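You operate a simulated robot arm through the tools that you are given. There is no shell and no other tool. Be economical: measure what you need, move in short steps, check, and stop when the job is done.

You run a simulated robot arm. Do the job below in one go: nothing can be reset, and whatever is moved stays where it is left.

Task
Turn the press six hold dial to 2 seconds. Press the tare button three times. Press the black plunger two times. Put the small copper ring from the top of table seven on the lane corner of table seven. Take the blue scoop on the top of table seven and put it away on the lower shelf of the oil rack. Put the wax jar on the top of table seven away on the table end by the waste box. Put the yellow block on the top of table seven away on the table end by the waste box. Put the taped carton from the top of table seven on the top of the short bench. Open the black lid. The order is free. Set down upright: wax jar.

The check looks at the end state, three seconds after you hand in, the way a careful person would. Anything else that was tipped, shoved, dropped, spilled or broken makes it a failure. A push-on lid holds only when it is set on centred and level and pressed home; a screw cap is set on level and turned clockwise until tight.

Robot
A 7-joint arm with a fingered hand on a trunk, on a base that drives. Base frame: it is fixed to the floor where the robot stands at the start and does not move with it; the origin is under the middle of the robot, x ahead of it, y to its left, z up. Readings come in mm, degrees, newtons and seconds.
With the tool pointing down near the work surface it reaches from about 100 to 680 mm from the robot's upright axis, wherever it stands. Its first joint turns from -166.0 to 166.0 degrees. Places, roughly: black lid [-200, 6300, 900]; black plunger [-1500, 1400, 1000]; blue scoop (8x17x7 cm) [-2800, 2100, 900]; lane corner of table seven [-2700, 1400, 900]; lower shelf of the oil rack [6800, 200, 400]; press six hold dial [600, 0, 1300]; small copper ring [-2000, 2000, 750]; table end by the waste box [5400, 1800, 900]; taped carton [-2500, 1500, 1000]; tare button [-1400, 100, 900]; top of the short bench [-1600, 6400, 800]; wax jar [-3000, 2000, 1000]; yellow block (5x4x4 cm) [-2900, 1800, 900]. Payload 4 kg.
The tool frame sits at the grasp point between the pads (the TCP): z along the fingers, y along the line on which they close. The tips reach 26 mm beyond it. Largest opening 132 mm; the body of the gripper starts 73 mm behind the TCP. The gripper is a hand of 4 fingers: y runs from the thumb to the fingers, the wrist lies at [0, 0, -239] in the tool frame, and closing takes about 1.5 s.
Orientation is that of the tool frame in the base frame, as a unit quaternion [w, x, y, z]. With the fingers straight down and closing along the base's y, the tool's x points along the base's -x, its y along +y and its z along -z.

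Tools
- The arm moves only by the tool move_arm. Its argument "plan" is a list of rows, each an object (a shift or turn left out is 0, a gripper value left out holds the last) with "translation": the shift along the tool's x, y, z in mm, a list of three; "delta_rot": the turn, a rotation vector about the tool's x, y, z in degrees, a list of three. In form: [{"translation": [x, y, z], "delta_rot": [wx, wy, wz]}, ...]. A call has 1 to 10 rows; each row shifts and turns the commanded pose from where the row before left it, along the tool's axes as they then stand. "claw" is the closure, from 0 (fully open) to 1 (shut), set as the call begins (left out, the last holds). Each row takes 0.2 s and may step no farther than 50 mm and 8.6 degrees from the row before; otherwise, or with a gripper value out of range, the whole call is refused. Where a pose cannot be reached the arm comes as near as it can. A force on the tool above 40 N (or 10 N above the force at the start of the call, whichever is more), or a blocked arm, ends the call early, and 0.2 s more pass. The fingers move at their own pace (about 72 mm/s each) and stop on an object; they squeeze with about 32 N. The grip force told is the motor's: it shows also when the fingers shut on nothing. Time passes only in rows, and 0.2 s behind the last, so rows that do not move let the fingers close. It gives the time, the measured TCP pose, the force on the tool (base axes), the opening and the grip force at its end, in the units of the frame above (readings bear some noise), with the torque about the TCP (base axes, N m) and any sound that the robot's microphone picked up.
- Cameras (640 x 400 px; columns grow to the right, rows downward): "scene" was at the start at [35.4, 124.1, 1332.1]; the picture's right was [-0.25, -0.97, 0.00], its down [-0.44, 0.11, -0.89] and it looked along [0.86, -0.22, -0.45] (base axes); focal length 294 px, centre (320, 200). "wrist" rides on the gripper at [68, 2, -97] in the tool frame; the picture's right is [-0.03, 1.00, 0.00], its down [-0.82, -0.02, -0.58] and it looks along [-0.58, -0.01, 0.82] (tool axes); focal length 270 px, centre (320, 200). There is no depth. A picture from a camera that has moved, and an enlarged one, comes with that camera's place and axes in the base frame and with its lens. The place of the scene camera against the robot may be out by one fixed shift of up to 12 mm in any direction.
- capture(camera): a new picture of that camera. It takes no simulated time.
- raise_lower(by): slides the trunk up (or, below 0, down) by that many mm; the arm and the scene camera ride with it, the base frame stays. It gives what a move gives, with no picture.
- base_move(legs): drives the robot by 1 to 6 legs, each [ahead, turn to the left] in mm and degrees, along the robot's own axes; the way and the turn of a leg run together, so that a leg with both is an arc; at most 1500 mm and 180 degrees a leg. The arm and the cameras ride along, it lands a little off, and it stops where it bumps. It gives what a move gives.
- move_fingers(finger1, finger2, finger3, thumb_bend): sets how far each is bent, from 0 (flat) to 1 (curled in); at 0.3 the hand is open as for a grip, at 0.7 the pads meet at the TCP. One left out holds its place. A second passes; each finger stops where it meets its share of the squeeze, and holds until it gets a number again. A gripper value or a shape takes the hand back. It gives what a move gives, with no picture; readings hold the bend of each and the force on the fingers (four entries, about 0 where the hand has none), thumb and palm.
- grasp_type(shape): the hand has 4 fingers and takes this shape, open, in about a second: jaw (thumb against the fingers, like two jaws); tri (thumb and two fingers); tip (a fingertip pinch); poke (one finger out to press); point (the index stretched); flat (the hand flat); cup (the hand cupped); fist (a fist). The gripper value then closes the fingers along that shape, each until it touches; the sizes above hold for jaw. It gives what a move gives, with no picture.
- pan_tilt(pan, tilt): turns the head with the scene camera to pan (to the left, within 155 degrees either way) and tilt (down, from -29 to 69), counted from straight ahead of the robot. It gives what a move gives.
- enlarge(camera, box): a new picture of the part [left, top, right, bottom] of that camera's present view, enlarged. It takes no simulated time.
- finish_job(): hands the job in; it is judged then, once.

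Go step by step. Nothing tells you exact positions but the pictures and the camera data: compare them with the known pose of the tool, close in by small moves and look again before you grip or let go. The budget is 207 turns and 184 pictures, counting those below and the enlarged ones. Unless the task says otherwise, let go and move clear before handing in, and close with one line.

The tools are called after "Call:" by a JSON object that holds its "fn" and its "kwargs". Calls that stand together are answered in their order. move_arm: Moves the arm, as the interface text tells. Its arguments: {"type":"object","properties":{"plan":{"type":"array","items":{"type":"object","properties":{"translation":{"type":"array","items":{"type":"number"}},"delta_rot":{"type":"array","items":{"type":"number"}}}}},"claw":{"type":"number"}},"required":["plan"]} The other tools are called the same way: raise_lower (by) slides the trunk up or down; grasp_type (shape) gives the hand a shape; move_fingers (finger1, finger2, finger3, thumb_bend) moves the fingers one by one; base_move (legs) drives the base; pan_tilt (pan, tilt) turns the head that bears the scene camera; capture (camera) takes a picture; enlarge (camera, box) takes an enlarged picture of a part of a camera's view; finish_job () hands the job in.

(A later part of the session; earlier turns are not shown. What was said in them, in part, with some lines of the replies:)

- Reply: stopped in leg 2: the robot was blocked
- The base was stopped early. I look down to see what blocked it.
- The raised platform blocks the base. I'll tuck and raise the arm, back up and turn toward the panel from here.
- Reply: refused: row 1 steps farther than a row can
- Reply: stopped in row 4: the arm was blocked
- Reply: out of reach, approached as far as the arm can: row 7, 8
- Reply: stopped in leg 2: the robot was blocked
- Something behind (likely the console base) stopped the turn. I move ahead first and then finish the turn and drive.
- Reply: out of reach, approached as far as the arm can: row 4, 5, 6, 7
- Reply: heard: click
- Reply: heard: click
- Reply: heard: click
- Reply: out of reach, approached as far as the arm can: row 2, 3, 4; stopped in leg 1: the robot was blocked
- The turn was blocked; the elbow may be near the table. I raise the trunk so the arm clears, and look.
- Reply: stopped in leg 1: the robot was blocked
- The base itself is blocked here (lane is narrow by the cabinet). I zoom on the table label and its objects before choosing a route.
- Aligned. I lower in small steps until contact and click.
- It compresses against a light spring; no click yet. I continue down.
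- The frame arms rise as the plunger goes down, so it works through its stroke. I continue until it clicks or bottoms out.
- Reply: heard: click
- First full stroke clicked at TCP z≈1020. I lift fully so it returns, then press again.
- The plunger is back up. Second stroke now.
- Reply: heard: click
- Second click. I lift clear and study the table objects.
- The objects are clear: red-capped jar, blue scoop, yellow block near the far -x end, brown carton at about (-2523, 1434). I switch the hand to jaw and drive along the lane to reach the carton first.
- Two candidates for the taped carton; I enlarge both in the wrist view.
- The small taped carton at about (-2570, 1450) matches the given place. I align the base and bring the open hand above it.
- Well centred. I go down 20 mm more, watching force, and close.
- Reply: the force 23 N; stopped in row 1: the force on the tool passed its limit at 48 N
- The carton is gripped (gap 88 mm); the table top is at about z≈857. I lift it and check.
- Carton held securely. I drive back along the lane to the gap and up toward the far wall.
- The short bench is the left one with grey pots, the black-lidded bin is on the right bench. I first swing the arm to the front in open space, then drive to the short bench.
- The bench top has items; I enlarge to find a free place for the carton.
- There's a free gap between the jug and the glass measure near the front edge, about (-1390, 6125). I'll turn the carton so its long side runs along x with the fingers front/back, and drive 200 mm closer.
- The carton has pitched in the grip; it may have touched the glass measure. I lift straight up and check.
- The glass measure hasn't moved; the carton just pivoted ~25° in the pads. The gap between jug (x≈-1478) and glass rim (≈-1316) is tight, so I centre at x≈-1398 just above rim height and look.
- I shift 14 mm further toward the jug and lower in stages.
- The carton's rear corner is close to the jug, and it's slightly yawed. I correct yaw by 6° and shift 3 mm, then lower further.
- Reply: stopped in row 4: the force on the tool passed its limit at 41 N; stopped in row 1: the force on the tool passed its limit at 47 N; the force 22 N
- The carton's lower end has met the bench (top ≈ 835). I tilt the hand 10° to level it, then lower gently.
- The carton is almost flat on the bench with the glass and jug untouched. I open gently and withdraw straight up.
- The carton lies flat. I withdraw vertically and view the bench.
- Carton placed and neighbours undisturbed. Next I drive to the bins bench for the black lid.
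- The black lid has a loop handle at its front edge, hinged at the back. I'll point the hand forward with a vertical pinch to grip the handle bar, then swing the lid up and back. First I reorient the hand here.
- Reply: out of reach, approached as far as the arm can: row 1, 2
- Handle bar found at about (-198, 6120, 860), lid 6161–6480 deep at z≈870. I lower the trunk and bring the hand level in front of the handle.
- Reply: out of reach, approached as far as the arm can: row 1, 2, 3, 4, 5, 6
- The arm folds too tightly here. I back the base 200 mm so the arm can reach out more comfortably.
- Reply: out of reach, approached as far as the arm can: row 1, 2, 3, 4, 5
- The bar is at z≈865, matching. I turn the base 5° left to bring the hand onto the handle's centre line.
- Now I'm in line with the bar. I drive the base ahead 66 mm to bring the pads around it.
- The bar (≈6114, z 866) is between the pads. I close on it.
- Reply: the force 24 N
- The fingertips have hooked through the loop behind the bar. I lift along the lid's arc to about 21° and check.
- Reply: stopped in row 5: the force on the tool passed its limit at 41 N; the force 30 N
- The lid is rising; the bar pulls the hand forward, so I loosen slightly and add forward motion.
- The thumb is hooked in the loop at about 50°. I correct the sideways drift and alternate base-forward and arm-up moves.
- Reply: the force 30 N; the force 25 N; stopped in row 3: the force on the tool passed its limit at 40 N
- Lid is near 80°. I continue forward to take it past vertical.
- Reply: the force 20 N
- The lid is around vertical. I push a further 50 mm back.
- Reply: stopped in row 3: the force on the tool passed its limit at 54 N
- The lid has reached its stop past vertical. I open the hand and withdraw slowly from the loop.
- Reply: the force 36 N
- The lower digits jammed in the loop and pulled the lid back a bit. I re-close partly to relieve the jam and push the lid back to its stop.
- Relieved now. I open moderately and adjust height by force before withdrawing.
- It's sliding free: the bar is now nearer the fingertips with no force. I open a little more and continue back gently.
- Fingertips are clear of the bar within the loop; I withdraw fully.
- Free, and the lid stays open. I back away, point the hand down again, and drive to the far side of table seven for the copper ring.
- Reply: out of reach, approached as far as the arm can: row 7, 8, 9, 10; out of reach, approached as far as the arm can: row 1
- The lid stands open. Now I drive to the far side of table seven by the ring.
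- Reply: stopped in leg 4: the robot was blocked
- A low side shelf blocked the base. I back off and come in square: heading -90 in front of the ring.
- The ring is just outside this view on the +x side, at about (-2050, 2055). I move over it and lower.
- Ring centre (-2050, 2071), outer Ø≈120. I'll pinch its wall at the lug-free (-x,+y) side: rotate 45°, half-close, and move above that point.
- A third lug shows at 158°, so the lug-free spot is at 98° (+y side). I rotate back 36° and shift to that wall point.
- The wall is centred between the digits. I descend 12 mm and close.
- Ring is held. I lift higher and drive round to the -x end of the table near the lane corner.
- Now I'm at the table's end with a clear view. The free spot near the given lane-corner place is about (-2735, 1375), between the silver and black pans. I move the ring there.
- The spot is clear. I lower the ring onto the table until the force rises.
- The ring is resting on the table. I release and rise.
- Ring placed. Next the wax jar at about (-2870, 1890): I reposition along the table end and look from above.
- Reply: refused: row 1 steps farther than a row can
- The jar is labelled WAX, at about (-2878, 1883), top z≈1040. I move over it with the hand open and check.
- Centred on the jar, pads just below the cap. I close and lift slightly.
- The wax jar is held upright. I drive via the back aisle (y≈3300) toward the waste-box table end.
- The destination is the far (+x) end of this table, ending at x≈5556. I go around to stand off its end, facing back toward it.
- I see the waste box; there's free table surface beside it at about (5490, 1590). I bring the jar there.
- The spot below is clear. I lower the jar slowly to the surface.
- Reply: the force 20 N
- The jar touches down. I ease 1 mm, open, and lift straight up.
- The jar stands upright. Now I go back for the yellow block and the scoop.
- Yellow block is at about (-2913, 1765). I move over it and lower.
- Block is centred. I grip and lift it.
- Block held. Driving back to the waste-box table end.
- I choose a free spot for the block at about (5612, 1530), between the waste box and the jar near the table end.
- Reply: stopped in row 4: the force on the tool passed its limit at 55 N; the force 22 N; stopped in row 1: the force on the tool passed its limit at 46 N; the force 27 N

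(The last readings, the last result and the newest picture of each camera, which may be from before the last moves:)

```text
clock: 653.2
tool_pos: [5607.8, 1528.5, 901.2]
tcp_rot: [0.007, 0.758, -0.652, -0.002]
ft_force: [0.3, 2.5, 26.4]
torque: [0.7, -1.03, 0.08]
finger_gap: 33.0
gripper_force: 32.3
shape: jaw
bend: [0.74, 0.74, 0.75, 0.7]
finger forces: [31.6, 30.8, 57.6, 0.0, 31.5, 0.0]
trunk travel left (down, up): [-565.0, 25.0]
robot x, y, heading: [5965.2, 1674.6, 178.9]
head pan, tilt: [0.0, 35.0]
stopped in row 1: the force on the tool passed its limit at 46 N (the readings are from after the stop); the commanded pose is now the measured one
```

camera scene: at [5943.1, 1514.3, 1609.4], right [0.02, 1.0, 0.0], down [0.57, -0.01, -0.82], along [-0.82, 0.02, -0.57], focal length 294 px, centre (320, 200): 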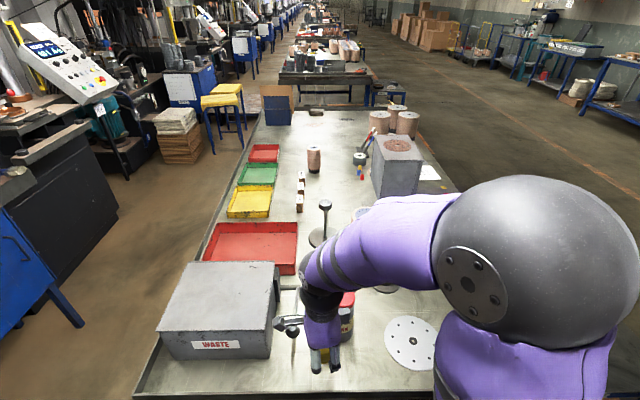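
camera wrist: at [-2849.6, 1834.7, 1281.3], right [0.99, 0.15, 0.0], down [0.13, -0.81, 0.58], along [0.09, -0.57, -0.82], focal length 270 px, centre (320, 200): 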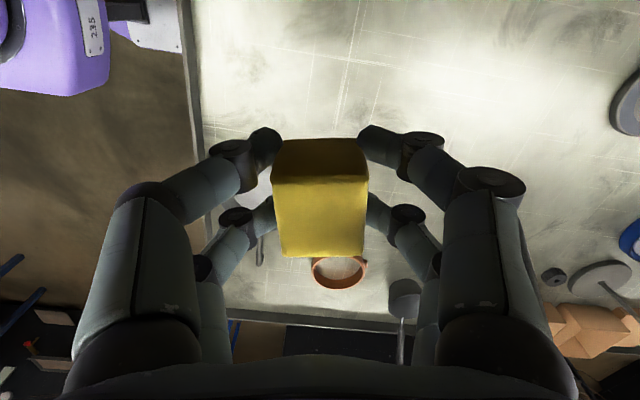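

It touches early, likely the table's raised rim under the block's outer side. I lift 15 mm, shift 14 mm inward, and lower again.

Call:
{"fn": "move_arm", "kwargs": {"plan": [{"translation": [0, 0, -15]}, {"translation": [6, 14, 0], "delta_rot": [0, 0, 0]}, {}]}}

Call:
{"fn": "enlarge", "kwargs": {"camera": "scene", "box": [240, 260, 440, 400]}}

Call:
{"fn": "capture", "kwargs": {"camera": "wrist"}}

```text
clock: 654.0
tool_pos: [5593.5, 1520.8, 915.9]
tcp_rot: [0.006, 0.758, -0.652, -0.003]
ft_force: [0.0, 0.4, -0.4]
torque: [-0.05, -0.02, 0.01]
finger_gap: 32.8
gripper_force: 32.6
shape: jaw
bend: [0.74, 0.74, 0.75, 0.7]
finger forces: [31.1, 30.0, 29.1, 0.0, 31.8, 0.0]
trunk travel left (down, up): [-565.0, 25.0]
robot x, y, heading: [5967.4, 1668.7, 179.0]
head pan, tilt: [0.0, 35.0]
```

```text
2.86 times, centred on (340, 330) of scene
camera zoom: at [5942.8, 1514.1, 1609.3], right [0.02, 1.0, 0.0], down [0.57, -0.01, -0.82], along [-0.82, 0.02, -0.57], focal length 840 px, centre (263, -171)
```

zoom: 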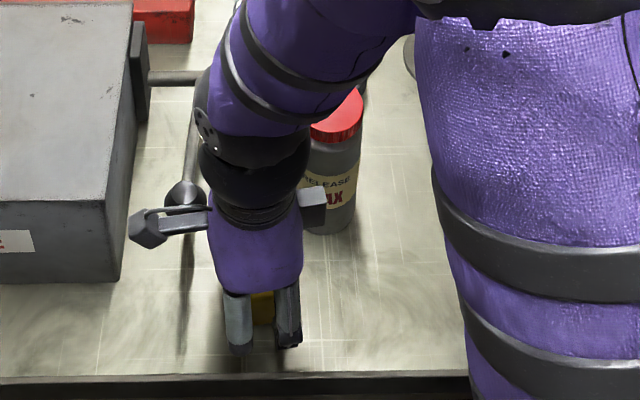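

```text
18 pictures are left
camera wrist: at [5602.8, 1453.2, 1011.8], right [-0.99, -0.12, 0.01], down [-0.09, 0.81, 0.57], along [-0.08, 0.57, -0.82], focal length 270 px, centre (320, 200)
```

wrist: 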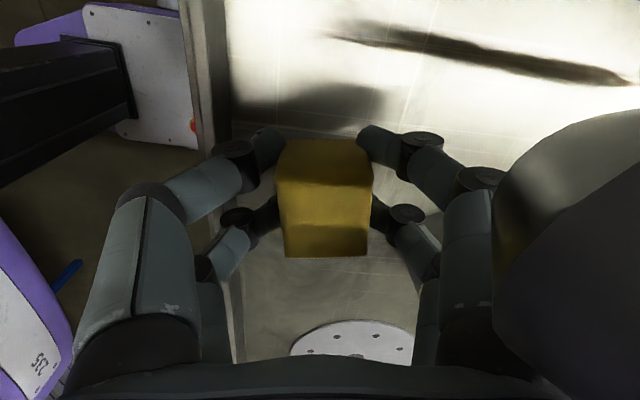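

The torque at contact pointed to the rim at the +x side, and now I'm clear of it; jar and crank are unmoved. I lower again in small steps.

Call:
{"fn": "move_arm", "kwargs": {"plan": [{"translation": [0, 0, 8]}, {"translation": [0, 0, 7]}, {}]}}

Call:
{"fn": "move_arm", "kwargs": {"plan": [{"translation": [0, 0, 5]}, {"translation": [0, 0, 4]}, {}]}}

Call:
{"fn": "move_arm", "kwargs": {"plan": [{"translation": [0, 0, 3]}, {"translation": [0, 0, 2]}, {}]}}

```text
clock: 654.8
tool_pos: [5593.7, 1520.4, 899.9]
tcp_rot: [0.006, 0.758, -0.652, -0.003]
ft_force: [-0.2, -0.4, 0.2]
torque: [-0.03, 0.03, 0.0]
finger_gap: 32.6
gripper_force: 31.7
shape: jaw
bend: [0.74, 0.74, 0.75, 0.7]
finger forces: [31.1, 29.9, 29.2, 0.0, 31.9, 0.0]
trunk travel left (down, up): [-565.0, 25.0]
robot x, y, heading: [5967.8, 1674.7, 178.6]
head pan, tilt: [0.0, 35.0]
```

```text
clock: 655.6
tool_pos: [5592.7, 1518.8, 890.8]
tcp_rot: [0.006, 0.758, -0.653, -0.003]
ft_force: [0.4, 0.0, -0.2]
torque: [-0.03, 0.01, 0.0]
finger_gap: 32.8
gripper_force: 32.0
shape: jaw
bend: [0.74, 0.74, 0.75, 0.7]
finger forces: [31.1, 29.9, 29.2, 0.0, 31.9, 0.1]
trunk travel left (down, up): [-565.0, 25.0]
robot x, y, heading: [5968.7, 1673.3, 178.8]
head pan, tilt: [0.0, 35.0]
```

```text
clock: 656.4
tool_pos: [5593.0, 1520.0, 886.8]
tcp_rot: [0.007, 0.757, -0.653, -0.004]
ft_force: [-0.3, 1.0, 17.8]
torque: [-0.13, -0.34, 0.04]
finger_gap: 32.8
gripper_force: 32.0
shape: jaw
bend: [0.74, 0.74, 0.75, 0.7]
finger forces: [32.5, 33.0, 28.6, 0.0, 47.7, 0.0]
trunk travel left (down, up): [-565.0, 25.0]
robot x, y, heading: [5969.3, 1669.5, 178.8]
head pan, tilt: [0.0, 35.0]
```

The block rests on the table. I open a little and lift straight up.

Call:
{"fn": "move_arm", "kwargs": {"plan": [{"translation": [0, 0, -1]}, {}, {}], "claw": 0.6}}

Call:
{"fn": "move_arm", "kwargs": {"plan": [{"translation": [0, 0, -25]}, {"translation": [0, 0, -40]}, {"translation": [0, 0, -48]}, {"translation": [0, 0, -48]}, {"translation": [0, 0, -48]}, {"translation": [0, 0, -48]}, {"translation": [-40, 0, 0]}, {"translation": [-45, 0, 0]}, {"translation": [-45, 0, 0]}, {}]}}

Call:
{"fn": "capture", "kwargs": {"camera": "scene"}}

```text
clock: 657.2
tool_pos: [5593.0, 1519.3, 885.9]
tcp_rot: [0.007, 0.758, -0.653, -0.004]
ft_force: [-3.7, -0.2, 9.7]
torque: [0.0, -0.07, -0.02]
finger_gap: 48.2
gripper_force: 0.0
shape: jaw
bend: [0.74, 0.74, 0.75, 0.71]
finger forces: [1.5, 2.0, 4.0, 0.1, 4.6, 0.0]
trunk travel left (down, up): [-565.0, 25.0]
robot x, y, heading: [5970.1, 1672.7, 178.9]
head pan, tilt: [0.0, 35.0]
```

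```text
clock: 659.4
tool_pos: [5576.6, 1651.3, 1142.8]
tcp_rot: [0.007, 0.758, -0.652, -0.003]
ft_force: [0.5, 0.8, -0.4]
torque: [-0.02, 0.01, -0.05]
finger_gap: 52.1
gripper_force: 0.1
shape: jaw
bend: [0.73, 0.73, 0.73, 0.7]
finger forces: [0.1, 0.0, 0.0, 0.0, 0.0, 0.0]
trunk travel left (down, up): [-565.0, 25.0]
robot x, y, heading: [5969.0, 1671.2, 179.1]
head pan, tilt: [0.0, 35.0]
```

```text
17 pictures are left
camera scene: at [5943.2, 1514.7, 1609.4], right [0.02, 1.0, 0.0], down [0.57, -0.01, -0.82], along [-0.82, 0.02, -0.57], focal length 294 px, centre (320, 200)
```

scene: 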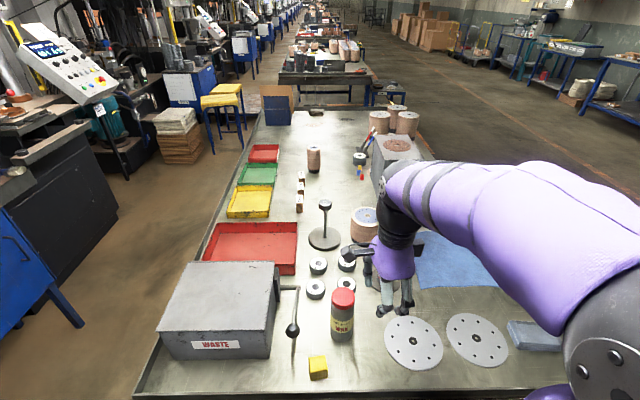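

Jar and block are both in place. Now I rotate the hand to a lateral closing pose and drive back for the scoop.

Call:
{"fn": "move_arm", "kwargs": {"plan": [{"delta_rot": [0, 0, -8.3]}, {"delta_rot": [0, 0, -8.3]}, {"delta_rot": [0, 0, -8.3]}, {"delta_rot": [0, 0, -8.3]}, {"delta_rot": [0, 0, -8.3]}, {"delta_rot": [0, 0, -8.3]}, {"delta_rot": [0, 0, -8.3]}, {"delta_rot": [0, 0, -8.3]}, {"delta_rot": [0, 0, -8.3]}, {"delta_rot": [0, 0, -7.3]}], "claw": 0.3}}

Call:
{"fn": "base_move", "kwargs": {"legs": [[0, -89], [870, 0], [870, 0], [0, 90], [1458, 0], [1458, 0]]}}

Call:
{"fn": "base_move", "kwargs": {"legs": [[1458, 0], [1458, 0], [1458, 0], [1458, 0]]}}

```text
clock: 661.6
tool_pos: [5577.7, 1649.7, 1143.6]
tcp_rot: [0.003, 1.0, 0.007, -0.006]
ft_force: [-0.2, -0.5, -0.2]
torque: [0.03, -0.06, 0.0]
finger_gap: 92.0
gripper_force: 0.1
shape: jaw
bend: [0.68, 0.68, 0.68, 0.58]
finger forces: [0.0, 0.0, 0.0, 0.0, 0.1, 0.0]
trunk travel left (down, up): [-565.0, 25.0]
robot x, y, heading: [5968.6, 1676.0, 178.8]
head pan, tilt: [0.0, 35.0]
```

```text
clock: 692.5
tool_pos: [2679.5, 3406.9, 1143.9]
tcp_rot: [0.004, 1.0, 0.01, -0.006]
ft_force: [0.0, 0.3, 0.0]
torque: [0.02, -0.03, 0.0]
finger_gap: 92.1
gripper_force: 0.0
shape: jaw
bend: [0.68, 0.68, 0.68, 0.58]
finger forces: [0.1, 0.0, 0.1, 0.1, 0.0, 0.0]
trunk travel left (down, up): [-565.0, 25.0]
robot x, y, heading: [3069.8, 3434.4, 179.5]
head pan, tilt: [0.0, 35.0]
```

```text
clock: 720.2
tool_pos: [-3139.3, 3544.9, 1143.2]
tcp_rot: [0.002, 1.0, -0.005, -0.006]
ft_force: [0.3, 0.0, -0.3]
torque: [0.0, -0.01, 0.0]
finger_gap: 92.1
gripper_force: 0.1
shape: jaw
bend: [0.68, 0.68, 0.68, 0.58]
finger forces: [0.1, 0.0, 0.1, 0.1, 0.0, 0.0]
trunk travel left (down, up): [-565.0, 25.0]
robot x, y, heading: [-2747.4, 3557.9, 177.6]
head pan, tilt: [0.0, 35.0]
```

Call:
{"fn": "base_move", "kwargs": {"legs": [[50, 0], [0, 92.4], [940, 0]]}}

Call:
{"fn": "capture", "kwargs": {"camera": "wrist"}}

Call:
{"fn": "capture", "kwargs": {"camera": "scene"}}

```text
clock: 730.0
tool_pos: [-2764.9, 2230.8, 1142.2]
tcp_rot: [0.006, 0.696, 0.718, -0.002]
ft_force: [0.4, -0.1, 0.6]
torque: [0.03, 0.0, 0.03]
finger_gap: 92.1
gripper_force: 0.0
shape: jaw
bend: [0.68, 0.68, 0.68, 0.58]
finger forces: [0.1, 0.1, 0.0, 0.0, 0.0, 0.0]
trunk travel left (down, up): [-565.0, 25.0]
robot x, y, heading: [-2794.4, 2624.5, -90.1]
head pan, tilt: [0.0, 35.0]
```

```text
16 pictures are left
camera wrist: at [-2766.3, 2300.8, 1238.6], right [1.0, 0.0, 0.01], down [0.0, -0.81, 0.59], along [0.01, -0.59, -0.81], focal length 270 px, centre (320, 200)
```

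wrist: 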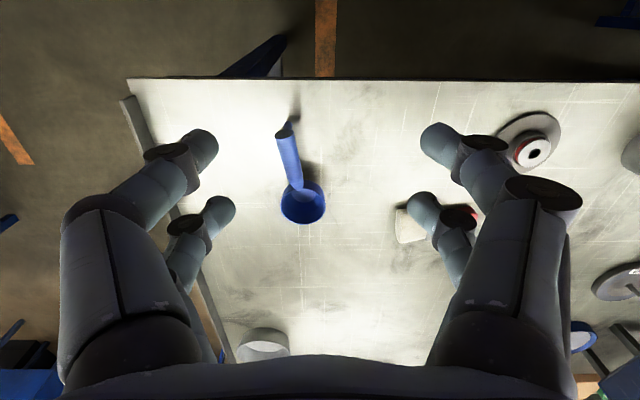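

```text
15 pictures are left
camera scene: at [-2636.0, 2586.3, 1609.4], right [-1.0, 0.0, 0.0], down [0.0, 0.57, -0.82], along [0.0, -0.82, -0.57], focal length 294 px, centre (320, 200)
```

scene: 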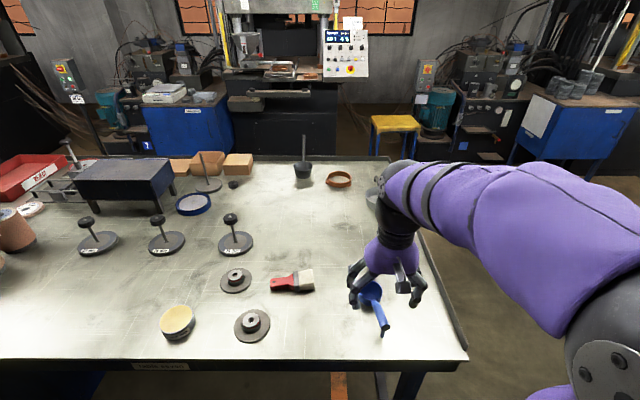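

The scoop's handle points toward me, mid-point about (-2798, 2131, 915). I'll tilt the hand 45° and grip the handle, so the bowl leads for the shelf.

Call:
{"fn": "move_arm", "kwargs": {"plan": [{"translation": [-32, -12, 0]}, {"translation": [-32, -12, 0]}, {"translation": [-32, -11, 0], "delta_rot": [0, 0, -8]}, {"delta_rot": [0, -7.5, 0]}, {"delta_rot": [0, -7.5, 0]}, {"delta_rot": [0, -7.5, 0]}, {"delta_rot": [0, -7.5, 0]}, {"delta_rot": [0, -7.5, 0]}, {"delta_rot": [0, -7.5, 0]}, {}], "claw": 0.5}}

Call:
{"fn": "capture", "kwargs": {"camera": "wrist"}}

```text
clock: 732.2
tool_pos: [-2797.6, 2133.9, 1142.7]
tcp_rot: [0.298, 0.595, 0.703, -0.249]
ft_force: [-0.7, 0.5, -1.2]
torque: [-0.01, 0.0, 0.0]
finger_gap: 66.3
gripper_force: 0.1
shape: jaw
bend: [0.73, 0.73, 0.73, 0.7]
finger forces: [0.0, 0.0, 0.0, 0.0, 0.1, 0.1]
trunk travel left (down, up): [-565.0, 25.0]
robot x, y, heading: [-2797.3, 2621.3, -90.1]
head pan, tilt: [0.0, 35.0]
```

```text
14 pictures are left
camera wrist: at [-2815.8, 2250.5, 1161.8], right [0.99, 0.15, 0.02], down [0.0, -0.16, 0.99], along [0.15, -0.98, -0.16], focal length 270 px, centre (320, 200)
```

wrist: 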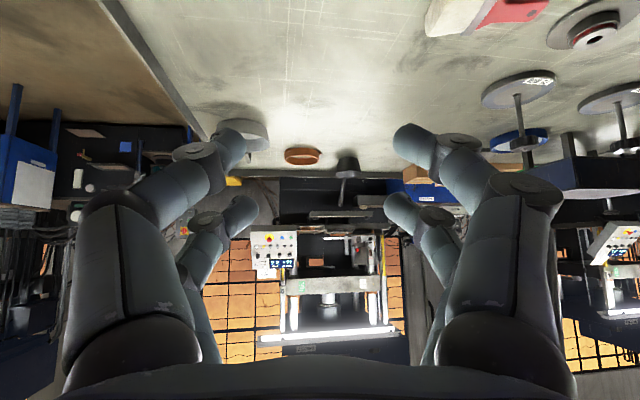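

Call:
{"fn": "move_arm", "kwargs": {"plan": [{"translation": [31.8, 0, 31.8]}, {"translation": [31.8, 0, 31.8]}, {"translation": [31.8, 0, 31.8]}, {"translation": [31.8, 0, 31.8]}, {}]}}

Call:
{"fn": "capture", "kwargs": {"camera": "wrist"}}

```text
clock: 733.4
tool_pos: [-2799.9, 2120.8, 965.1]
tcp_rot: [0.298, 0.595, 0.704, -0.248]
ft_force: [-0.2, 0.4, -0.4]
torque: [0.02, -0.05, 0.05]
finger_gap: 66.3
gripper_force: 0.1
shape: jaw
bend: [0.73, 0.73, 0.73, 0.7]
finger forces: [0.1, 0.0, 0.0, 0.0, 0.0, 0.0]
out of reach, approached as far as the arm can: row 3, 4
trunk travel left (down, up): [-565.0, 25.0]
robot x, y, heading: [-2795.1, 2620.1, -90.1]
head pan, tilt: [0.0, 35.0]
```

```text
13 pictures are left
camera wrist: at [-2818.2, 2236.6, 984.1], right [0.99, 0.15, 0.02], down [0.0, -0.16, 0.99], along [0.15, -0.98, -0.16], focal length 270 px, centre (320, 200)
```

wrist: 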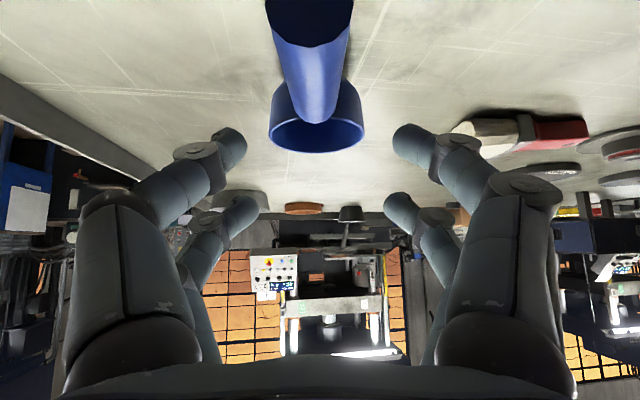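

The handle is aligned between the digits. I lower the trunk 45 mm to straddle it, then close.

Call:
{"fn": "raise_lower", "kwargs": {"by": -45}}

Call:
{"fn": "capture", "kwargs": {"camera": "wrist"}}

```text
clock: 734.3
tool_pos: [-2796.9, 2120.1, 919.9]
tcp_rot: [0.297, 0.595, 0.704, -0.249]
ft_force: [0.5, 0.3, 0.5]
torque: [0.01, 0.01, 0.0]
finger_gap: 66.0
gripper_force: 0.2
shape: jaw
bend: [0.73, 0.73, 0.73, 0.7]
finger forces: [0.1, 0.1, 0.0, 0.1, 0.0, 0.0]
trunk travel left (down, up): [-520.0, 70.0]
robot x, y, heading: [-2791.8, 2619.9, -90.1]
head pan, tilt: [0.0, 35.0]
```

```text
12 pictures are left
camera wrist: at [-2816.4, 2235.8, 939.3], right [0.99, 0.15, 0.02], down [0.0, -0.16, 0.99], along [0.15, -0.98, -0.16], focal length 270 px, centre (320, 200)
```

wrist: 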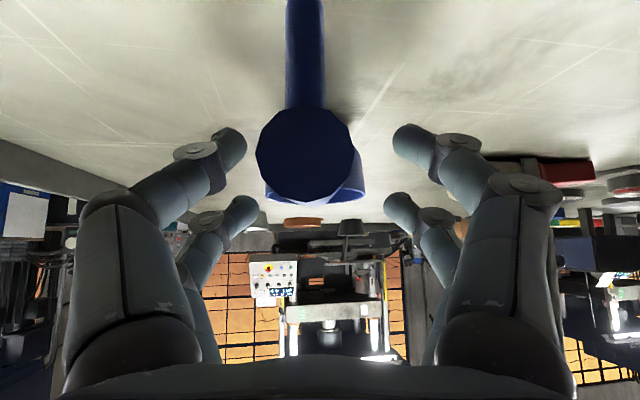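

Call:
{"fn": "move_arm", "kwargs": {"plan": [{}, {}, {}, {}, {}, {}, {}], "claw": 1.0}}

Call:
{"fn": "raise_lower", "kwargs": {"by": 60}}

Call:
{"fn": "capture", "kwargs": {"camera": "wrist"}}

```text
clock: 735.9
tool_pos: [-2798.1, 2119.4, 920.9]
tcp_rot: [0.298, 0.594, 0.704, -0.249]
ft_force: [0.5, -4.0, 11.2]
torque: [-1.31, -0.19, 0.12]
finger_gap: 0.0
gripper_force: 32.4
shape: jaw
bend: [0.7, 0.7, 0.7, 0.72]
finger forces: [37.0, 44.8, 47.5, 0.1, 30.8, 0.0]
trunk travel left (down, up): [-520.0, 70.0]
robot x, y, heading: [-2795.1, 2620.9, -90.0]
head pan, tilt: [0.0, 35.0]
```

```text
clock: 736.9
tool_pos: [-2797.3, 2119.8, 979.6]
tcp_rot: [0.298, 0.595, 0.704, -0.248]
ft_force: [0.6, -0.2, -0.5]
torque: [0.0, -0.02, -0.04]
finger_gap: 0.0
gripper_force: 32.6
shape: jaw
bend: [0.7, 0.7, 0.7, 0.72]
finger forces: [0.1, 0.0, 0.0, 0.0, 0.0, 0.0]
trunk travel left (down, up): [-580.0, 10.0]
robot x, y, heading: [-2794.7, 2622.3, -90.1]
head pan, tilt: [0.0, 35.0]
```

```text
11 pictures are left
camera wrist: at [-2816.4, 2235.8, 999.2], right [0.99, 0.15, 0.02], down [0.0, -0.16, 0.99], along [0.15, -0.98, -0.16], focal length 270 px, centre (320, 200)
```

wrist: 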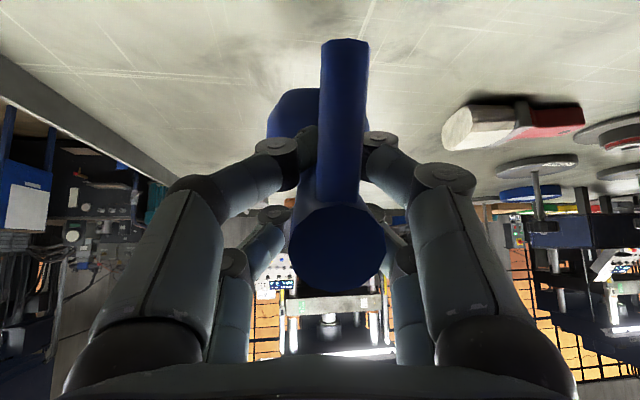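

The fingers closed beneath the handle (45° is too steep). I lower it back, open, reduce the tilt to 20°, and regrip.

Call:
{"fn": "raise_lower", "kwargs": {"by": -60}}

Call:
{"fn": "move_arm", "kwargs": {"plan": [{}, {}, {}, {}, {}], "claw": 0.45}}

Call:
{"fn": "raise_lower", "kwargs": {"by": 65}}

Call:
{"fn": "move_arm", "kwargs": {"plan": [{"translation": [-14, 0, -14]}, {"delta_rot": [0, 8.3, 0]}, {"delta_rot": [0, 8.3, 0]}, {"delta_rot": [0, 8.4, 0]}, {}]}}

Call:
{"fn": "capture", "kwargs": {"camera": "wrist"}}

```text
clock: 737.9
tool_pos: [-2796.7, 2120.2, 921.5]
tcp_rot: [0.299, 0.594, 0.704, -0.248]
ft_force: [1.8, -0.4, 2.0]
torque: [-0.28, -0.06, 0.06]
finger_gap: 0.3
gripper_force: 32.1
shape: jaw
bend: [0.7, 0.7, 0.7, 0.72]
finger forces: [0.0, 0.0, 0.1, 0.0, 0.0, 0.1]
trunk travel left (down, up): [-520.0, 70.0]
robot x, y, heading: [-2797.0, 2621.8, -89.9]
head pan, tilt: [0.0, 35.0]
```

```text
clock: 739.1
tool_pos: [-2798.3, 2120.6, 921.4]
tcp_rot: [0.297, 0.595, 0.704, -0.249]
ft_force: [0.6, 0.2, -0.4]
torque: [-0.02, 0.0, 0.02]
finger_gap: 72.5
gripper_force: 0.1
shape: jaw
bend: [0.72, 0.72, 0.72, 0.7]
finger forces: [0.0, 0.0, 0.0, 0.0, 0.1, 0.0]
trunk travel left (down, up): [-520.0, 70.0]
robot x, y, heading: [-2796.3, 2626.4, -90.3]
head pan, tilt: [0.0, 35.0]
```

```text
clock: 740.1
tool_pos: [-2797.8, 2119.4, 985.5]
tcp_rot: [0.297, 0.595, 0.704, -0.248]
ft_force: [0.4, 0.0, 1.0]
torque: [-0.01, -0.02, 0.0]
finger_gap: 72.0
gripper_force: 0.1
shape: jaw
bend: [0.72, 0.72, 0.72, 0.7]
finger forces: [0.1, 0.0, 0.1, 0.0, 0.0, 0.0]
trunk travel left (down, up): [-585.0, 5.0]
robot x, y, heading: [-2797.4, 2618.4, -90.1]
head pan, tilt: [0.0, 35.0]
```

```text
clock: 741.3
tool_pos: [-2775.3, 2129.9, 1010.2]
tcp_rot: [0.205, 0.616, 0.753, -0.105]
ft_force: [0.7, 0.0, -0.6]
torque: [-0.02, -0.02, 0.02]
finger_gap: 72.2
gripper_force: 0.0
shape: jaw
bend: [0.72, 0.72, 0.72, 0.7]
finger forces: [0.0, 0.0, 0.0, 0.0, 0.0, 0.0]
out of reach, approached as far as the arm can: row 4
trunk travel left (down, up): [-585.0, 5.0]
robot x, y, heading: [-2794.1, 2622.4, -90.0]
head pan, tilt: [0.0, 35.0]
```

```text
10 pictures are left
camera wrist: at [-2802.2, 2229.8, 1067.0], right [0.98, 0.19, 0.1], down [0.0, -0.49, 0.87], along [0.22, -0.85, -0.48], focal length 270 px, centre (320, 200)
```

wrist: 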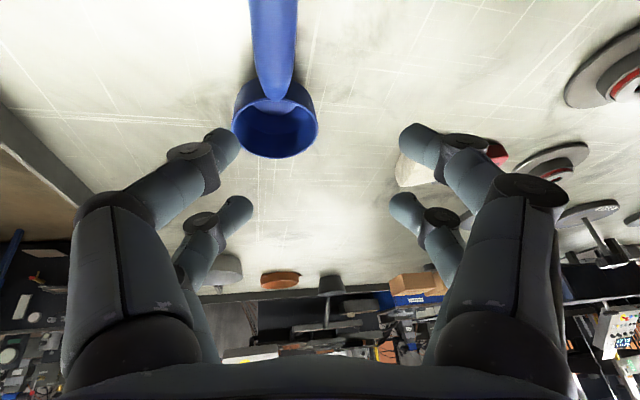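

The arm is too folded here. I back the base 120 mm, correct the orientation, and reach forward again.

Call:
{"fn": "base_move", "kwargs": {"legs": [[-120, 0]]}}

Call:
{"fn": "move_arm", "kwargs": {"plan": [{"delta_rot": [3.05, 3.0, 0.25]}, {"delta_rot": [3.05, 3.0, 0.25]}, {"translation": [-37, -15.5, 17]}, {"translation": [-37, -15.5, 17]}, {"translation": [-37, -15.5, 17]}, {}]}}

Call:
{"fn": "capture", "kwargs": {"camera": "wrist"}}

```text
clock: 742.6
tool_pos: [-2775.1, 2250.3, 1010.7]
tcp_rot: [0.205, 0.616, 0.753, -0.108]
ft_force: [0.6, 0.6, 0.4]
torque: [-0.03, 0.02, -0.03]
finger_gap: 72.1
gripper_force: 0.0
shape: jaw
bend: [0.72, 0.72, 0.72, 0.7]
finger forces: [0.0, 0.0, 0.0, 0.0, 0.0, 0.0]
trunk travel left (down, up): [-585.0, 5.0]
robot x, y, heading: [-2798.5, 2739.8, -90.1]
head pan, tilt: [0.0, 35.0]
```

```text
clock: 744.0
tool_pos: [-2800.6, 2122.6, 999.7]
tcp_rot: [0.133, 0.635, 0.752, -0.115]
ft_force: [-0.8, -0.3, -0.4]
torque: [0.01, -0.01, 0.01]
finger_gap: 72.0
gripper_force: 0.1
shape: jaw
bend: [0.72, 0.72, 0.72, 0.7]
finger forces: [0.0, 0.1, 0.0, 0.0, 0.1, 0.0]
trunk travel left (down, up): [-585.0, 5.0]
robot x, y, heading: [-2794.5, 2741.8, -90.0]
head pan, tilt: [0.0, 35.0]
```

```text
9 pictures are left
camera wrist: at [-2815.9, 2218.9, 1068.0], right [0.99, 0.14, 0.01], down [0.08, -0.56, 0.82], along [0.12, -0.81, -0.57], focal length 270 px, centre (320, 200)
```

wrist: 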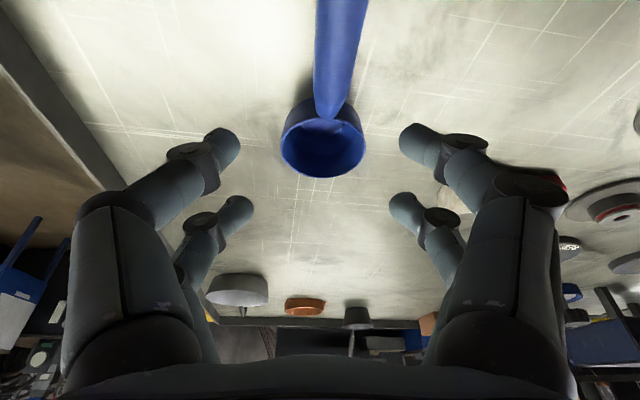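

Aligned with the handle. I lower 90 mm and close on it.

Call:
{"fn": "raise_lower", "kwargs": {"by": -90}}

Call:
{"fn": "move_arm", "kwargs": {"plan": [{}, {}, {}, {}, {}, {}, {}], "claw": 1.0}}

Call:
{"fn": "raise_lower", "kwargs": {"by": 90}}

Call:
{"fn": "capture", "kwargs": {"camera": "wrist"}}

```text
clock: 745.2
tool_pos: [-2800.1, 2122.0, 911.0]
tcp_rot: [0.134, 0.634, 0.753, -0.114]
ft_force: [0.3, 0.2, 0.8]
torque: [0.0, -0.03, 0.01]
finger_gap: 72.1
gripper_force: 0.1
shape: jaw
bend: [0.72, 0.72, 0.72, 0.7]
finger forces: [0.0, 0.0, 0.0, 0.0, 0.1, 0.0]
trunk travel left (down, up): [-495.0, 95.0]
robot x, y, heading: [-2795.4, 2741.0, -89.9]
head pan, tilt: [0.0, 35.0]
```

```text
clock: 746.8
tool_pos: [-2800.7, 2122.6, 909.7]
tcp_rot: [0.132, 0.635, 0.752, -0.113]
ft_force: [0.7, 0.2, -0.3]
torque: [0.04, 0.01, 0.0]
finger_gap: 0.0
gripper_force: 31.8
shape: jaw
bend: [0.61, 0.72, 0.72, 0.7]
finger forces: [0.5, 27.7, 27.0, 0.0, 1.3, 0.0]
trunk travel left (down, up): [-495.0, 95.0]
robot x, y, heading: [-2794.9, 2744.5, -90.0]
head pan, tilt: [0.0, 35.0]
```

```text
clock: 748.1
tool_pos: [-2799.1, 2123.0, 1000.3]
tcp_rot: [0.132, 0.635, 0.752, -0.113]
ft_force: [0.6, 0.0, -0.5]
torque: [0.0, 0.0, 0.0]
finger_gap: 0.0
gripper_force: 32.6
shape: jaw
bend: [0.61, 0.72, 0.72, 0.7]
finger forces: [0.6, 27.6, 27.1, 0.0, 1.2, 0.1]
trunk travel left (down, up): [-585.0, 5.0]
robot x, y, heading: [-2795.1, 2739.8, -89.8]
head pan, tilt: [0.0, 35.0]
```

```text
8 pictures are left
camera wrist: at [-2815.5, 2219.3, 1067.9], right [0.99, 0.15, 0.01], down [0.08, -0.56, 0.82], along [0.12, -0.81, -0.57], focal length 270 px, centre (320, 200)
```

wrist: 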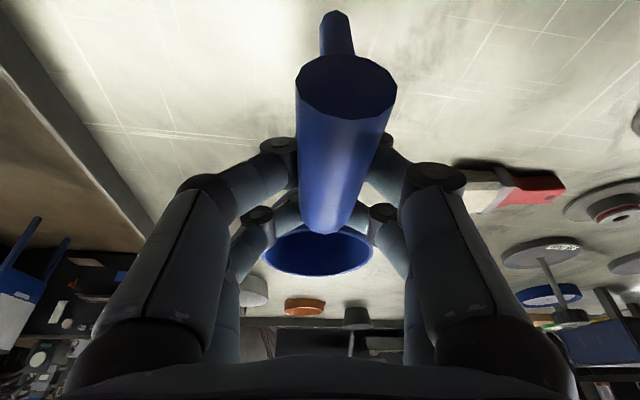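

The scoop is held by its handle with the bowl forward. I drive toward the oil rack.

Call:
{"fn": "base_move", "kwargs": {"legs": [[-650, 0], [0, 89.8], [1462, 0], [1462, 0], [1462, 0], [1462, 0]]}}

Call:
{"fn": "base_move", "kwargs": {"legs": [[1462, 0], [1462, 0]]}}

```text
clock: 783.3
tool_pos: [3662.4, 3347.8, 1000.4]
tcp_rot: [0.174, -0.08, 0.981, 0.014]
ft_force: [0.5, -0.8, -0.4]
torque: [-0.03, 0.05, -0.01]
finger_gap: 0.2
gripper_force: 31.9
shape: jaw
bend: [0.61, 0.72, 0.73, 0.7]
finger forces: [0.4, 27.3, 26.9, 0.1, 1.0, 0.0]
trunk travel left (down, up): [-585.0, 5.0]
robot x, y, heading: [3046.4, 3354.3, -0.4]
head pan, tilt: [0.0, 35.0]
```

```text
clock: 797.4
tool_pos: [6583.3, 3361.6, 1000.1]
tcp_rot: [0.174, -0.084, 0.981, 0.014]
ft_force: [0.4, 0.7, -0.9]
torque: [0.03, 0.03, 0.01]
finger_gap: 0.0
gripper_force: 31.7
shape: jaw
bend: [0.61, 0.72, 0.73, 0.7]
finger forces: [0.5, 27.3, 27.0, 0.0, 1.0, 0.1]
trunk travel left (down, up): [-585.0, 5.0]
robot x, y, heading: [5965.9, 3367.0, -0.1]
head pan, tilt: [0.0, 35.0]
```

Call:
{"fn": "base_move", "kwargs": {"legs": [[30, 0], [0, -90], [900, 0], [900, 0]]}}

Call:
{"fn": "pan_tilt", "kwargs": {"pan": 30, "tilt": 20}}

Call:
{"fn": "capture", "kwargs": {"camera": "scene"}}

```text
clock: 811.1
tool_pos: [6028.1, 945.6, 1000.6]
tcp_rot: [0.134, 0.627, 0.759, -0.112]
ft_force: [-0.3, -0.2, -0.2]
torque: [0.01, -0.03, -0.03]
finger_gap: 0.0
gripper_force: 31.9
shape: jaw
bend: [0.61, 0.72, 0.73, 0.7]
finger forces: [0.5, 27.2, 26.8, 0.0, 0.8, 0.1]
trunk travel left (down, up): [-585.0, 5.0]
robot x, y, heading: [6023.1, 1569.1, -88.9]
head pan, tilt: [0.0, 35.0]
```

```text
clock: 812.1
tool_pos: [6027.6, 945.9, 1000.6]
tcp_rot: [0.134, 0.627, 0.759, -0.111]
ft_force: [0.7, -0.5, -1.1]
torque: [0.04, -0.04, 0.03]
finger_gap: 0.0
gripper_force: 31.9
shape: jaw
bend: [0.61, 0.72, 0.73, 0.7]
finger forces: [0.4, 27.2, 26.8, 0.0, 0.9, 0.1]
trunk travel left (down, up): [-585.0, 5.0]
robot x, y, heading: [6017.2, 1565.3, -89.0]
head pan, tilt: [30.0, 20.0]
```

```text
7 pictures are left
camera scene: at [6226.9, 1542.5, 1653.2], right [-0.86, -0.52, 0.0], down [-0.18, 0.29, -0.94], along [0.49, -0.8, -0.34], focal length 294 px, centre (320, 200)
```

scene: 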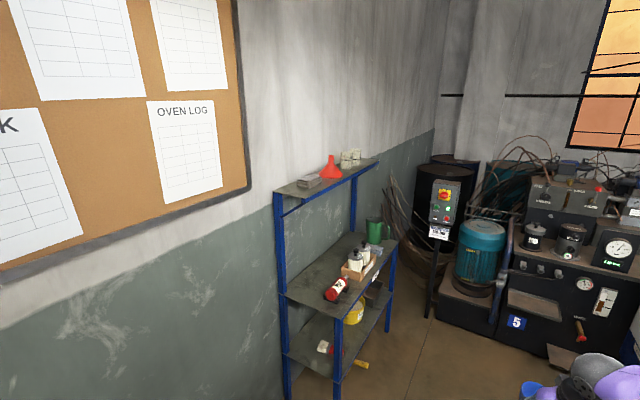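

Call:
{"fn": "enlarge", "kwargs": {"camera": "scene", "box": [270, 230, 430, 400]}}

```text
2.35 times, centred on (350, 315) of scene
camera zoom: at [6226.9, 1542.5, 1653.2], right [-0.86, -0.52, 0.0], down [-0.18, 0.29, -0.94], along [0.49, -0.8, -0.34], focal length 692 px, centre (249, -71)
```

zoom: 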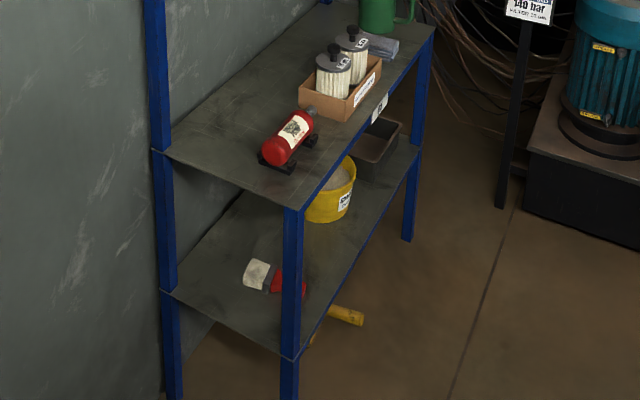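

The rack's lower shelf has a free place between the brush and the yellow bucket, about (6767, 405). I turn around and back in so the hand swings clear, then face the rack.

Call:
{"fn": "base_move", "kwargs": {"legs": [[0, 170.7], [-1179, 0], [0, -81.7], [60, 0]]}}

Call:
{"fn": "pan_tilt", "kwargs": {"pan": 0, "tilt": 40}}

```text
clock: 815.8
tool_pos: [6547.3, 1217.6, 1000.0]
tcp_rot: [0.17, 0.199, 0.964, -0.037]
ft_force: [0.3, 0.2, -0.9]
torque: [0.05, -0.02, 0.04]
finger_gap: 0.1
gripper_force: 32.0
shape: jaw
bend: [0.61, 0.72, 0.73, 0.7]
finger forces: [0.1, 28.6, 28.5, 0.0, 0.4, 0.1]
trunk travel left (down, up): [-585.0, 5.0]
robot x, y, heading: [6024.7, 1557.2, -42.0]
head pan, tilt: [30.0, 20.0]
stopped in leg 1: the robot was blocked; the commanded pose is now the measured one
```

```text
clock: 816.8
tool_pos: [6545.9, 1217.6, 999.8]
tcp_rot: [0.171, 0.199, 0.964, -0.037]
ft_force: [0.0, -0.2, -0.3]
torque: [0.01, -0.01, -0.01]
finger_gap: 0.1
gripper_force: 31.8
shape: jaw
bend: [0.61, 0.72, 0.73, 0.7]
finger forces: [0.0, 28.5, 28.3, 0.0, 0.4, 0.1]
trunk travel left (down, up): [-585.0, 5.0]
robot x, y, heading: [6027.0, 1555.5, -42.1]
head pan, tilt: [0.0, 40.0]
```

The turn was blocked; I check what's ahead.

Call:
{"fn": "capture", "kwargs": {"camera": "scene"}}

```text
5 pictures are left
camera scene: at [6156.4, 1648.1, 1621.9], right [-0.67, -0.74, 0.0], down [-0.48, 0.43, -0.77], along [0.57, -0.51, -0.64], focal length 294 px, centre (320, 200)
```

scene: 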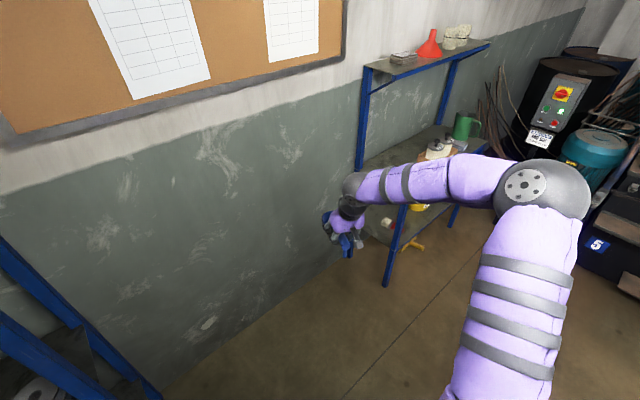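

The base rear is caught near the table end. I'll instead approach the rack diagonally at -42°, stopping 200 mm short, then lower the trunk to shelf height.

Call:
{"fn": "base_move", "kwargs": {"legs": [[0, -41.8], [590, 0], [0, 41.8]]}}

```text
clock: 824.4
tool_pos: [6605.3, 629.7, 999.7]
tcp_rot: [0.17, 0.201, 0.964, -0.037]
ft_force: [-0.9, -0.5, -0.3]
torque: [-0.01, 0.02, 0.02]
finger_gap: 0.0
gripper_force: 31.9
shape: jaw
bend: [0.61, 0.72, 0.73, 0.7]
finger forces: [0.0, 27.5, 27.4, 0.1, 0.4, 0.0]
trunk travel left (down, up): [-585.0, 5.0]
robot x, y, heading: [6090.7, 970.9, -42.3]
head pan, tilt: [0.0, 40.0]
```

The arm bearing shifted ~8° in that block. I turn the base right 8.4°, then lower the trunk to shelf height and look.

Call:
{"fn": "base_move", "kwargs": {"legs": [[0, -8.4]]}}

Call:
{"fn": "raise_lower", "kwargs": {"by": -500}}

Call:
{"fn": "capture", "kwargs": {"camera": "scene"}}

```text
clock: 825.4
tool_pos: [6550.6, 557.4, 1000.4]
tcp_rot: [0.166, 0.271, 0.947, -0.049]
ft_force: [-0.4, 0.2, -0.8]
torque: [0.0, 0.04, -0.01]
finger_gap: 0.2
gripper_force: 31.8
shape: jaw
bend: [0.61, 0.72, 0.73, 0.7]
finger forces: [0.0, 27.3, 27.3, 0.1, 0.3, 0.1]
trunk travel left (down, up): [-585.0, 5.0]
robot x, y, heading: [6089.9, 968.9, -50.5]
head pan, tilt: [0.0, 40.0]
```

```text
refused: -500 is not a number from -400 to 400
```

```text
4 pictures are left
camera scene: at [6230.5, 1043.5, 1621.8], right [-0.77, -0.63, 0.0], down [-0.41, 0.5, -0.77], along [0.49, -0.59, -0.64], focal length 294 px, centre (320, 200)
```

scene: 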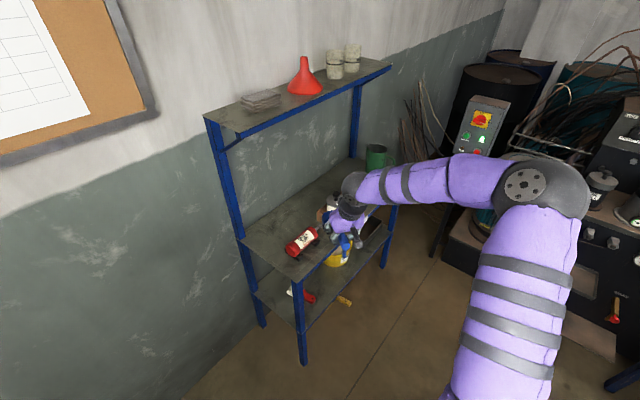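

The rack front edge is at x≈6697, its lower shelf z≈350, mid shelf ≈720. I lower to just above shelf height and drive in 225 mm.

Call:
{"fn": "raise_lower", "kwargs": {"by": -400}}

Call:
{"fn": "raise_lower", "kwargs": {"by": -145}}

Call:
{"fn": "base_move", "kwargs": {"legs": [[150, 0]]}}

Call:
{"fn": "capture", "kwargs": {"camera": "wrist"}}

```text
clock: 829.3
tool_pos: [6549.8, 558.4, 600.2]
tcp_rot: [0.166, 0.272, 0.947, -0.049]
ft_force: [-0.1, 0.5, -0.6]
torque: [0.02, 0.04, -0.02]
finger_gap: 0.0
gripper_force: 31.4
shape: jaw
bend: [0.61, 0.72, 0.73, 0.7]
finger forces: [0.0, 27.3, 27.2, 0.1, 0.2, 0.0]
trunk travel left (down, up): [-185.0, 405.0]
robot x, y, heading: [6087.7, 972.5, -50.7]
head pan, tilt: [0.0, 40.0]
```

```text
clock: 831.0
tool_pos: [6549.7, 558.0, 455.9]
tcp_rot: [0.167, 0.271, 0.947, -0.05]
ft_force: [0.2, -0.6, -0.9]
torque: [0.01, 0.07, 0.02]
finger_gap: 0.0
gripper_force: 31.7
shape: jaw
bend: [0.61, 0.72, 0.73, 0.7]
finger forces: [0.0, 27.2, 27.2, 0.1, 0.3, 0.0]
trunk travel left (down, up): [-40.0, 550.0]
robot x, y, heading: [6093.9, 970.9, -50.5]
head pan, tilt: [0.0, 40.0]
```

```text
clock: 832.4
tool_pos: [6645.0, 443.5, 455.1]
tcp_rot: [0.165, 0.272, 0.947, -0.05]
ft_force: [0.2, 0.0, -0.8]
torque: [0.0, 0.03, 0.01]
finger_gap: 0.0
gripper_force: 32.0
shape: jaw
bend: [0.61, 0.72, 0.73, 0.7]
finger forces: [0.0, 27.2, 27.1, 0.0, 0.3, 0.0]
trunk travel left (down, up): [-40.0, 550.0]
robot x, y, heading: [6186.9, 854.7, -50.5]
head pan, tilt: [0.0, 40.0]
```

```text
3 pictures are left
camera wrist: at [6563.3, 495.9, 522.4], right [0.55, 0.84, 0.0], down [0.47, -0.32, 0.82], along [0.69, -0.45, -0.57], focal length 270 px, centre (320, 200)
```

wrist: 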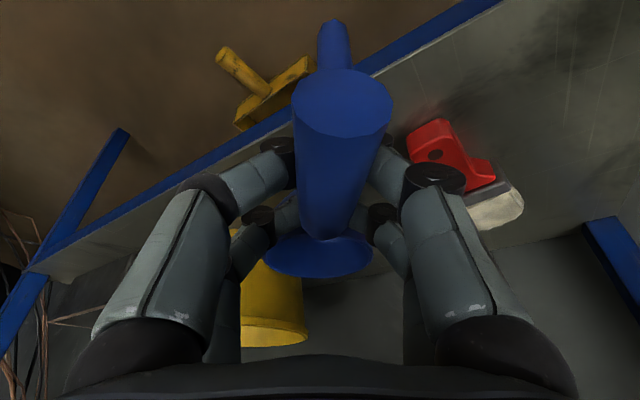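

The shelf edge is at x≈6675, and the path between brush and bucket is clear. I drive in 60 mm more and lower.

Call:
{"fn": "base_move", "kwargs": {"legs": [[62, 0]]}}

Call:
{"fn": "raise_lower", "kwargs": {"by": -38}}

```text
clock: 833.3
tool_pos: [6684.9, 393.0, 454.9]
tcp_rot: [0.166, 0.271, 0.947, -0.05]
ft_force: [0.1, 0.0, -0.3]
torque: [0.06, 0.05, 0.02]
finger_gap: 0.0
gripper_force: 32.0
shape: jaw
bend: [0.61, 0.72, 0.73, 0.7]
finger forces: [0.0, 27.2, 27.1, 0.1, 0.3, 0.1]
trunk travel left (down, up): [-40.0, 550.0]
robot x, y, heading: [6224.2, 806.4, -50.6]
head pan, tilt: [0.0, 40.0]
```

```text
clock: 834.1
tool_pos: [6684.5, 394.1, 416.6]
tcp_rot: [0.167, 0.271, 0.947, -0.05]
ft_force: [-0.6, 0.2, -0.9]
torque: [0.0, 0.03, -0.01]
finger_gap: 0.0
gripper_force: 32.0
shape: jaw
bend: [0.61, 0.72, 0.73, 0.7]
finger forces: [0.1, 27.2, 26.9, 0.0, 0.3, 0.1]
trunk travel left (down, up): [-2.0, 588.0]
robot x, y, heading: [6225.4, 805.7, -50.6]
head pan, tilt: [0.0, 40.0]
```

Call:
{"fn": "move_arm", "kwargs": {"plan": [{"translation": [1.7, 0, 4.7]}, {"translation": [1.7, 0, 4.7]}, {}]}}

Call:
{"fn": "move_arm", "kwargs": {"plan": [{"translation": [1.4, 0, 3.8]}, {"translation": [1.4, 0, 3.8]}, {}]}}

Call:
{"fn": "move_arm", "kwargs": {"plan": [{"translation": [1.4, 0, 3.8]}, {"translation": [1.4, 0, 3.8]}, {}]}}

```text
clock: 835.0
tool_pos: [6685.7, 393.4, 407.4]
tcp_rot: [0.166, 0.271, 0.947, -0.05]
ft_force: [-0.7, 0.4, -0.6]
torque: [-0.01, 0.04, -0.01]
finger_gap: 0.0
gripper_force: 32.0
shape: jaw
bend: [0.61, 0.72, 0.73, 0.7]
finger forces: [0.1, 27.1, 26.9, 0.1, 0.4, 0.1]
trunk travel left (down, up): [-2.0, 588.0]
robot x, y, heading: [6223.3, 807.4, -50.7]
head pan, tilt: [0.0, 40.0]
```

```text
clock: 835.8
tool_pos: [6685.6, 393.6, 397.9]
tcp_rot: [0.166, 0.271, 0.947, -0.05]
ft_force: [-0.3, -0.7, 0.2]
torque: [0.0, 0.02, -0.01]
finger_gap: 0.0
gripper_force: 32.3
shape: jaw
bend: [0.61, 0.74, 0.75, 0.7]
finger forces: [0.0, 0.1, 0.0, 0.1, 0.0, 0.0]
trunk travel left (down, up): [-2.0, 588.0]
robot x, y, heading: [6223.8, 808.3, -50.6]
head pan, tilt: [0.0, 40.0]
```

```text
clock: 836.5
tool_pos: [6684.9, 393.9, 394.6]
tcp_rot: [0.169, 0.271, 0.946, -0.051]
ft_force: [-4.5, 0.3, 28.0]
torque: [0.2, 0.46, -0.01]
finger_gap: 0.0
gripper_force: 32.4
shape: jaw
bend: [0.63, 0.74, 0.75, 0.7]
finger forces: [0.0, 0.0, 0.0, 0.0, 0.0, 0.0]
trunk travel left (down, up): [-2.0, 588.0]
robot x, y, heading: [6223.9, 809.6, -50.8]
head pan, tilt: [0.0, 40.0]
```

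The scoop has touched down and freed itself from the pads. I raise 5 mm, open slightly and look.

Call:
{"fn": "move_arm", "kwargs": {"plan": [{"translation": [-1.7, 0, -4.7]}, {}, {}, {}], "claw": 0.6}}

Call:
{"fn": "capture", "kwargs": {"camera": "wrist"}}

```text
clock: 837.5
tool_pos: [6684.2, 393.2, 395.1]
tcp_rot: [0.167, 0.27, 0.947, -0.05]
ft_force: [0.1, 0.3, 0.1]
torque: [0.01, -0.02, 0.01]
finger_gap: 52.1
gripper_force: 0.0
shape: jaw
bend: [0.73, 0.73, 0.73, 0.7]
finger forces: [0.1, 0.0, 0.0, 0.0, 0.0, 0.0]
trunk travel left (down, up): [-2.0, 588.0]
robot x, y, heading: [6226.6, 807.6, -50.4]
head pan, tilt: [0.0, 40.0]
```

```text
2 pictures are left
camera wrist: at [6602.8, 447.3, 462.9], right [0.55, 0.84, 0.0], down [0.47, -0.32, 0.82], along [0.69, -0.45, -0.57], focal length 270 px, centre (320, 200)
```

wrist: 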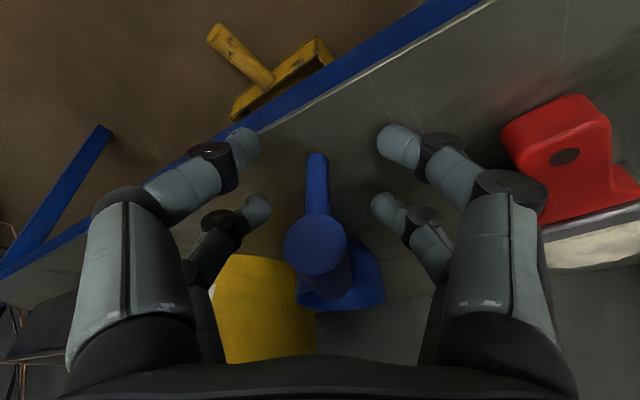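

The scoop stands fully on the lower shelf. I withdraw straight back along the handle, then rise.

Call:
{"fn": "move_arm", "kwargs": {"plan": [{"translation": [-3.4, 0, -9.4]}, {"translation": [28, 0, -10]}, {"translation": [28, 0, -10]}, {"translation": [28, 0, -10]}, {"translation": [28, 0, -10]}, {"translation": [28, 0, -10]}, {}]}}

Call:
{"fn": "base_move", "kwargs": {"legs": [[-250, 0]]}}

Call:
{"fn": "capture", "kwargs": {"camera": "wrist"}}

```text
clock: 839.1
tool_pos: [6558.1, 472.0, 403.8]
tcp_rot: [0.168, 0.271, 0.946, -0.05]
ft_force: [-0.5, 0.1, -0.7]
torque: [-0.05, 0.0, -0.01]
finger_gap: 52.4
gripper_force: 0.1
shape: jaw
bend: [0.73, 0.73, 0.73, 0.7]
finger forces: [0.0, 0.0, 0.0, 0.1, 0.0, 0.1]
trunk travel left (down, up): [-2.0, 588.0]
robot x, y, heading: [6226.1, 806.7, -50.6]
head pan, tilt: [0.0, 40.0]
```

```text
clock: 841.0
tool_pos: [6400.2, 666.0, 405.1]
tcp_rot: [0.166, 0.27, 0.947, -0.049]
ft_force: [-0.6, -0.2, 0.3]
torque: [-0.01, -0.01, 0.0]
finger_gap: 52.3
gripper_force: 0.1
shape: jaw
bend: [0.73, 0.73, 0.73, 0.7]
finger forces: [0.0, 0.0, 0.0, 0.0, 0.0, 0.0]
trunk travel left (down, up): [-2.0, 588.0]
robot x, y, heading: [6065.0, 1003.3, -50.8]
head pan, tilt: [0.0, 40.0]
```

```text
1 pictures are left
camera wrist: at [6317.6, 719.3, 471.7], right [0.55, 0.84, 0.0], down [0.47, -0.32, 0.82], along [0.69, -0.45, -0.57], focal length 270 px, centre (320, 200)
```

wrist: 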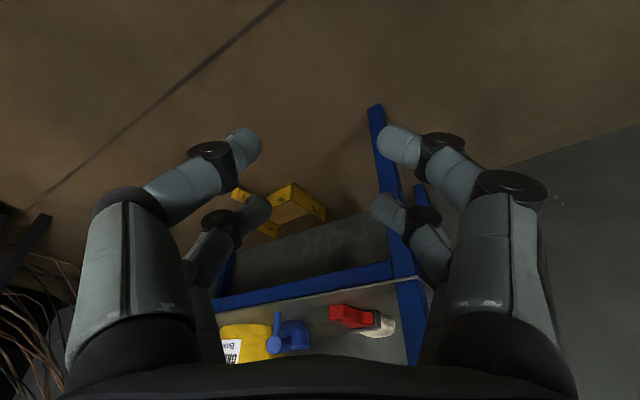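

The blue scoop stands on the lower shelf beside the bucket, nothing near it is disturbed, and the hand is clear. All nine jobs are done, so I hand in.

Call:
{"fn": "finish_job", "kwargs": {}}

```text
The job is handed in.
```

All nine tasks were done, and the job is handed in with the hand clear.
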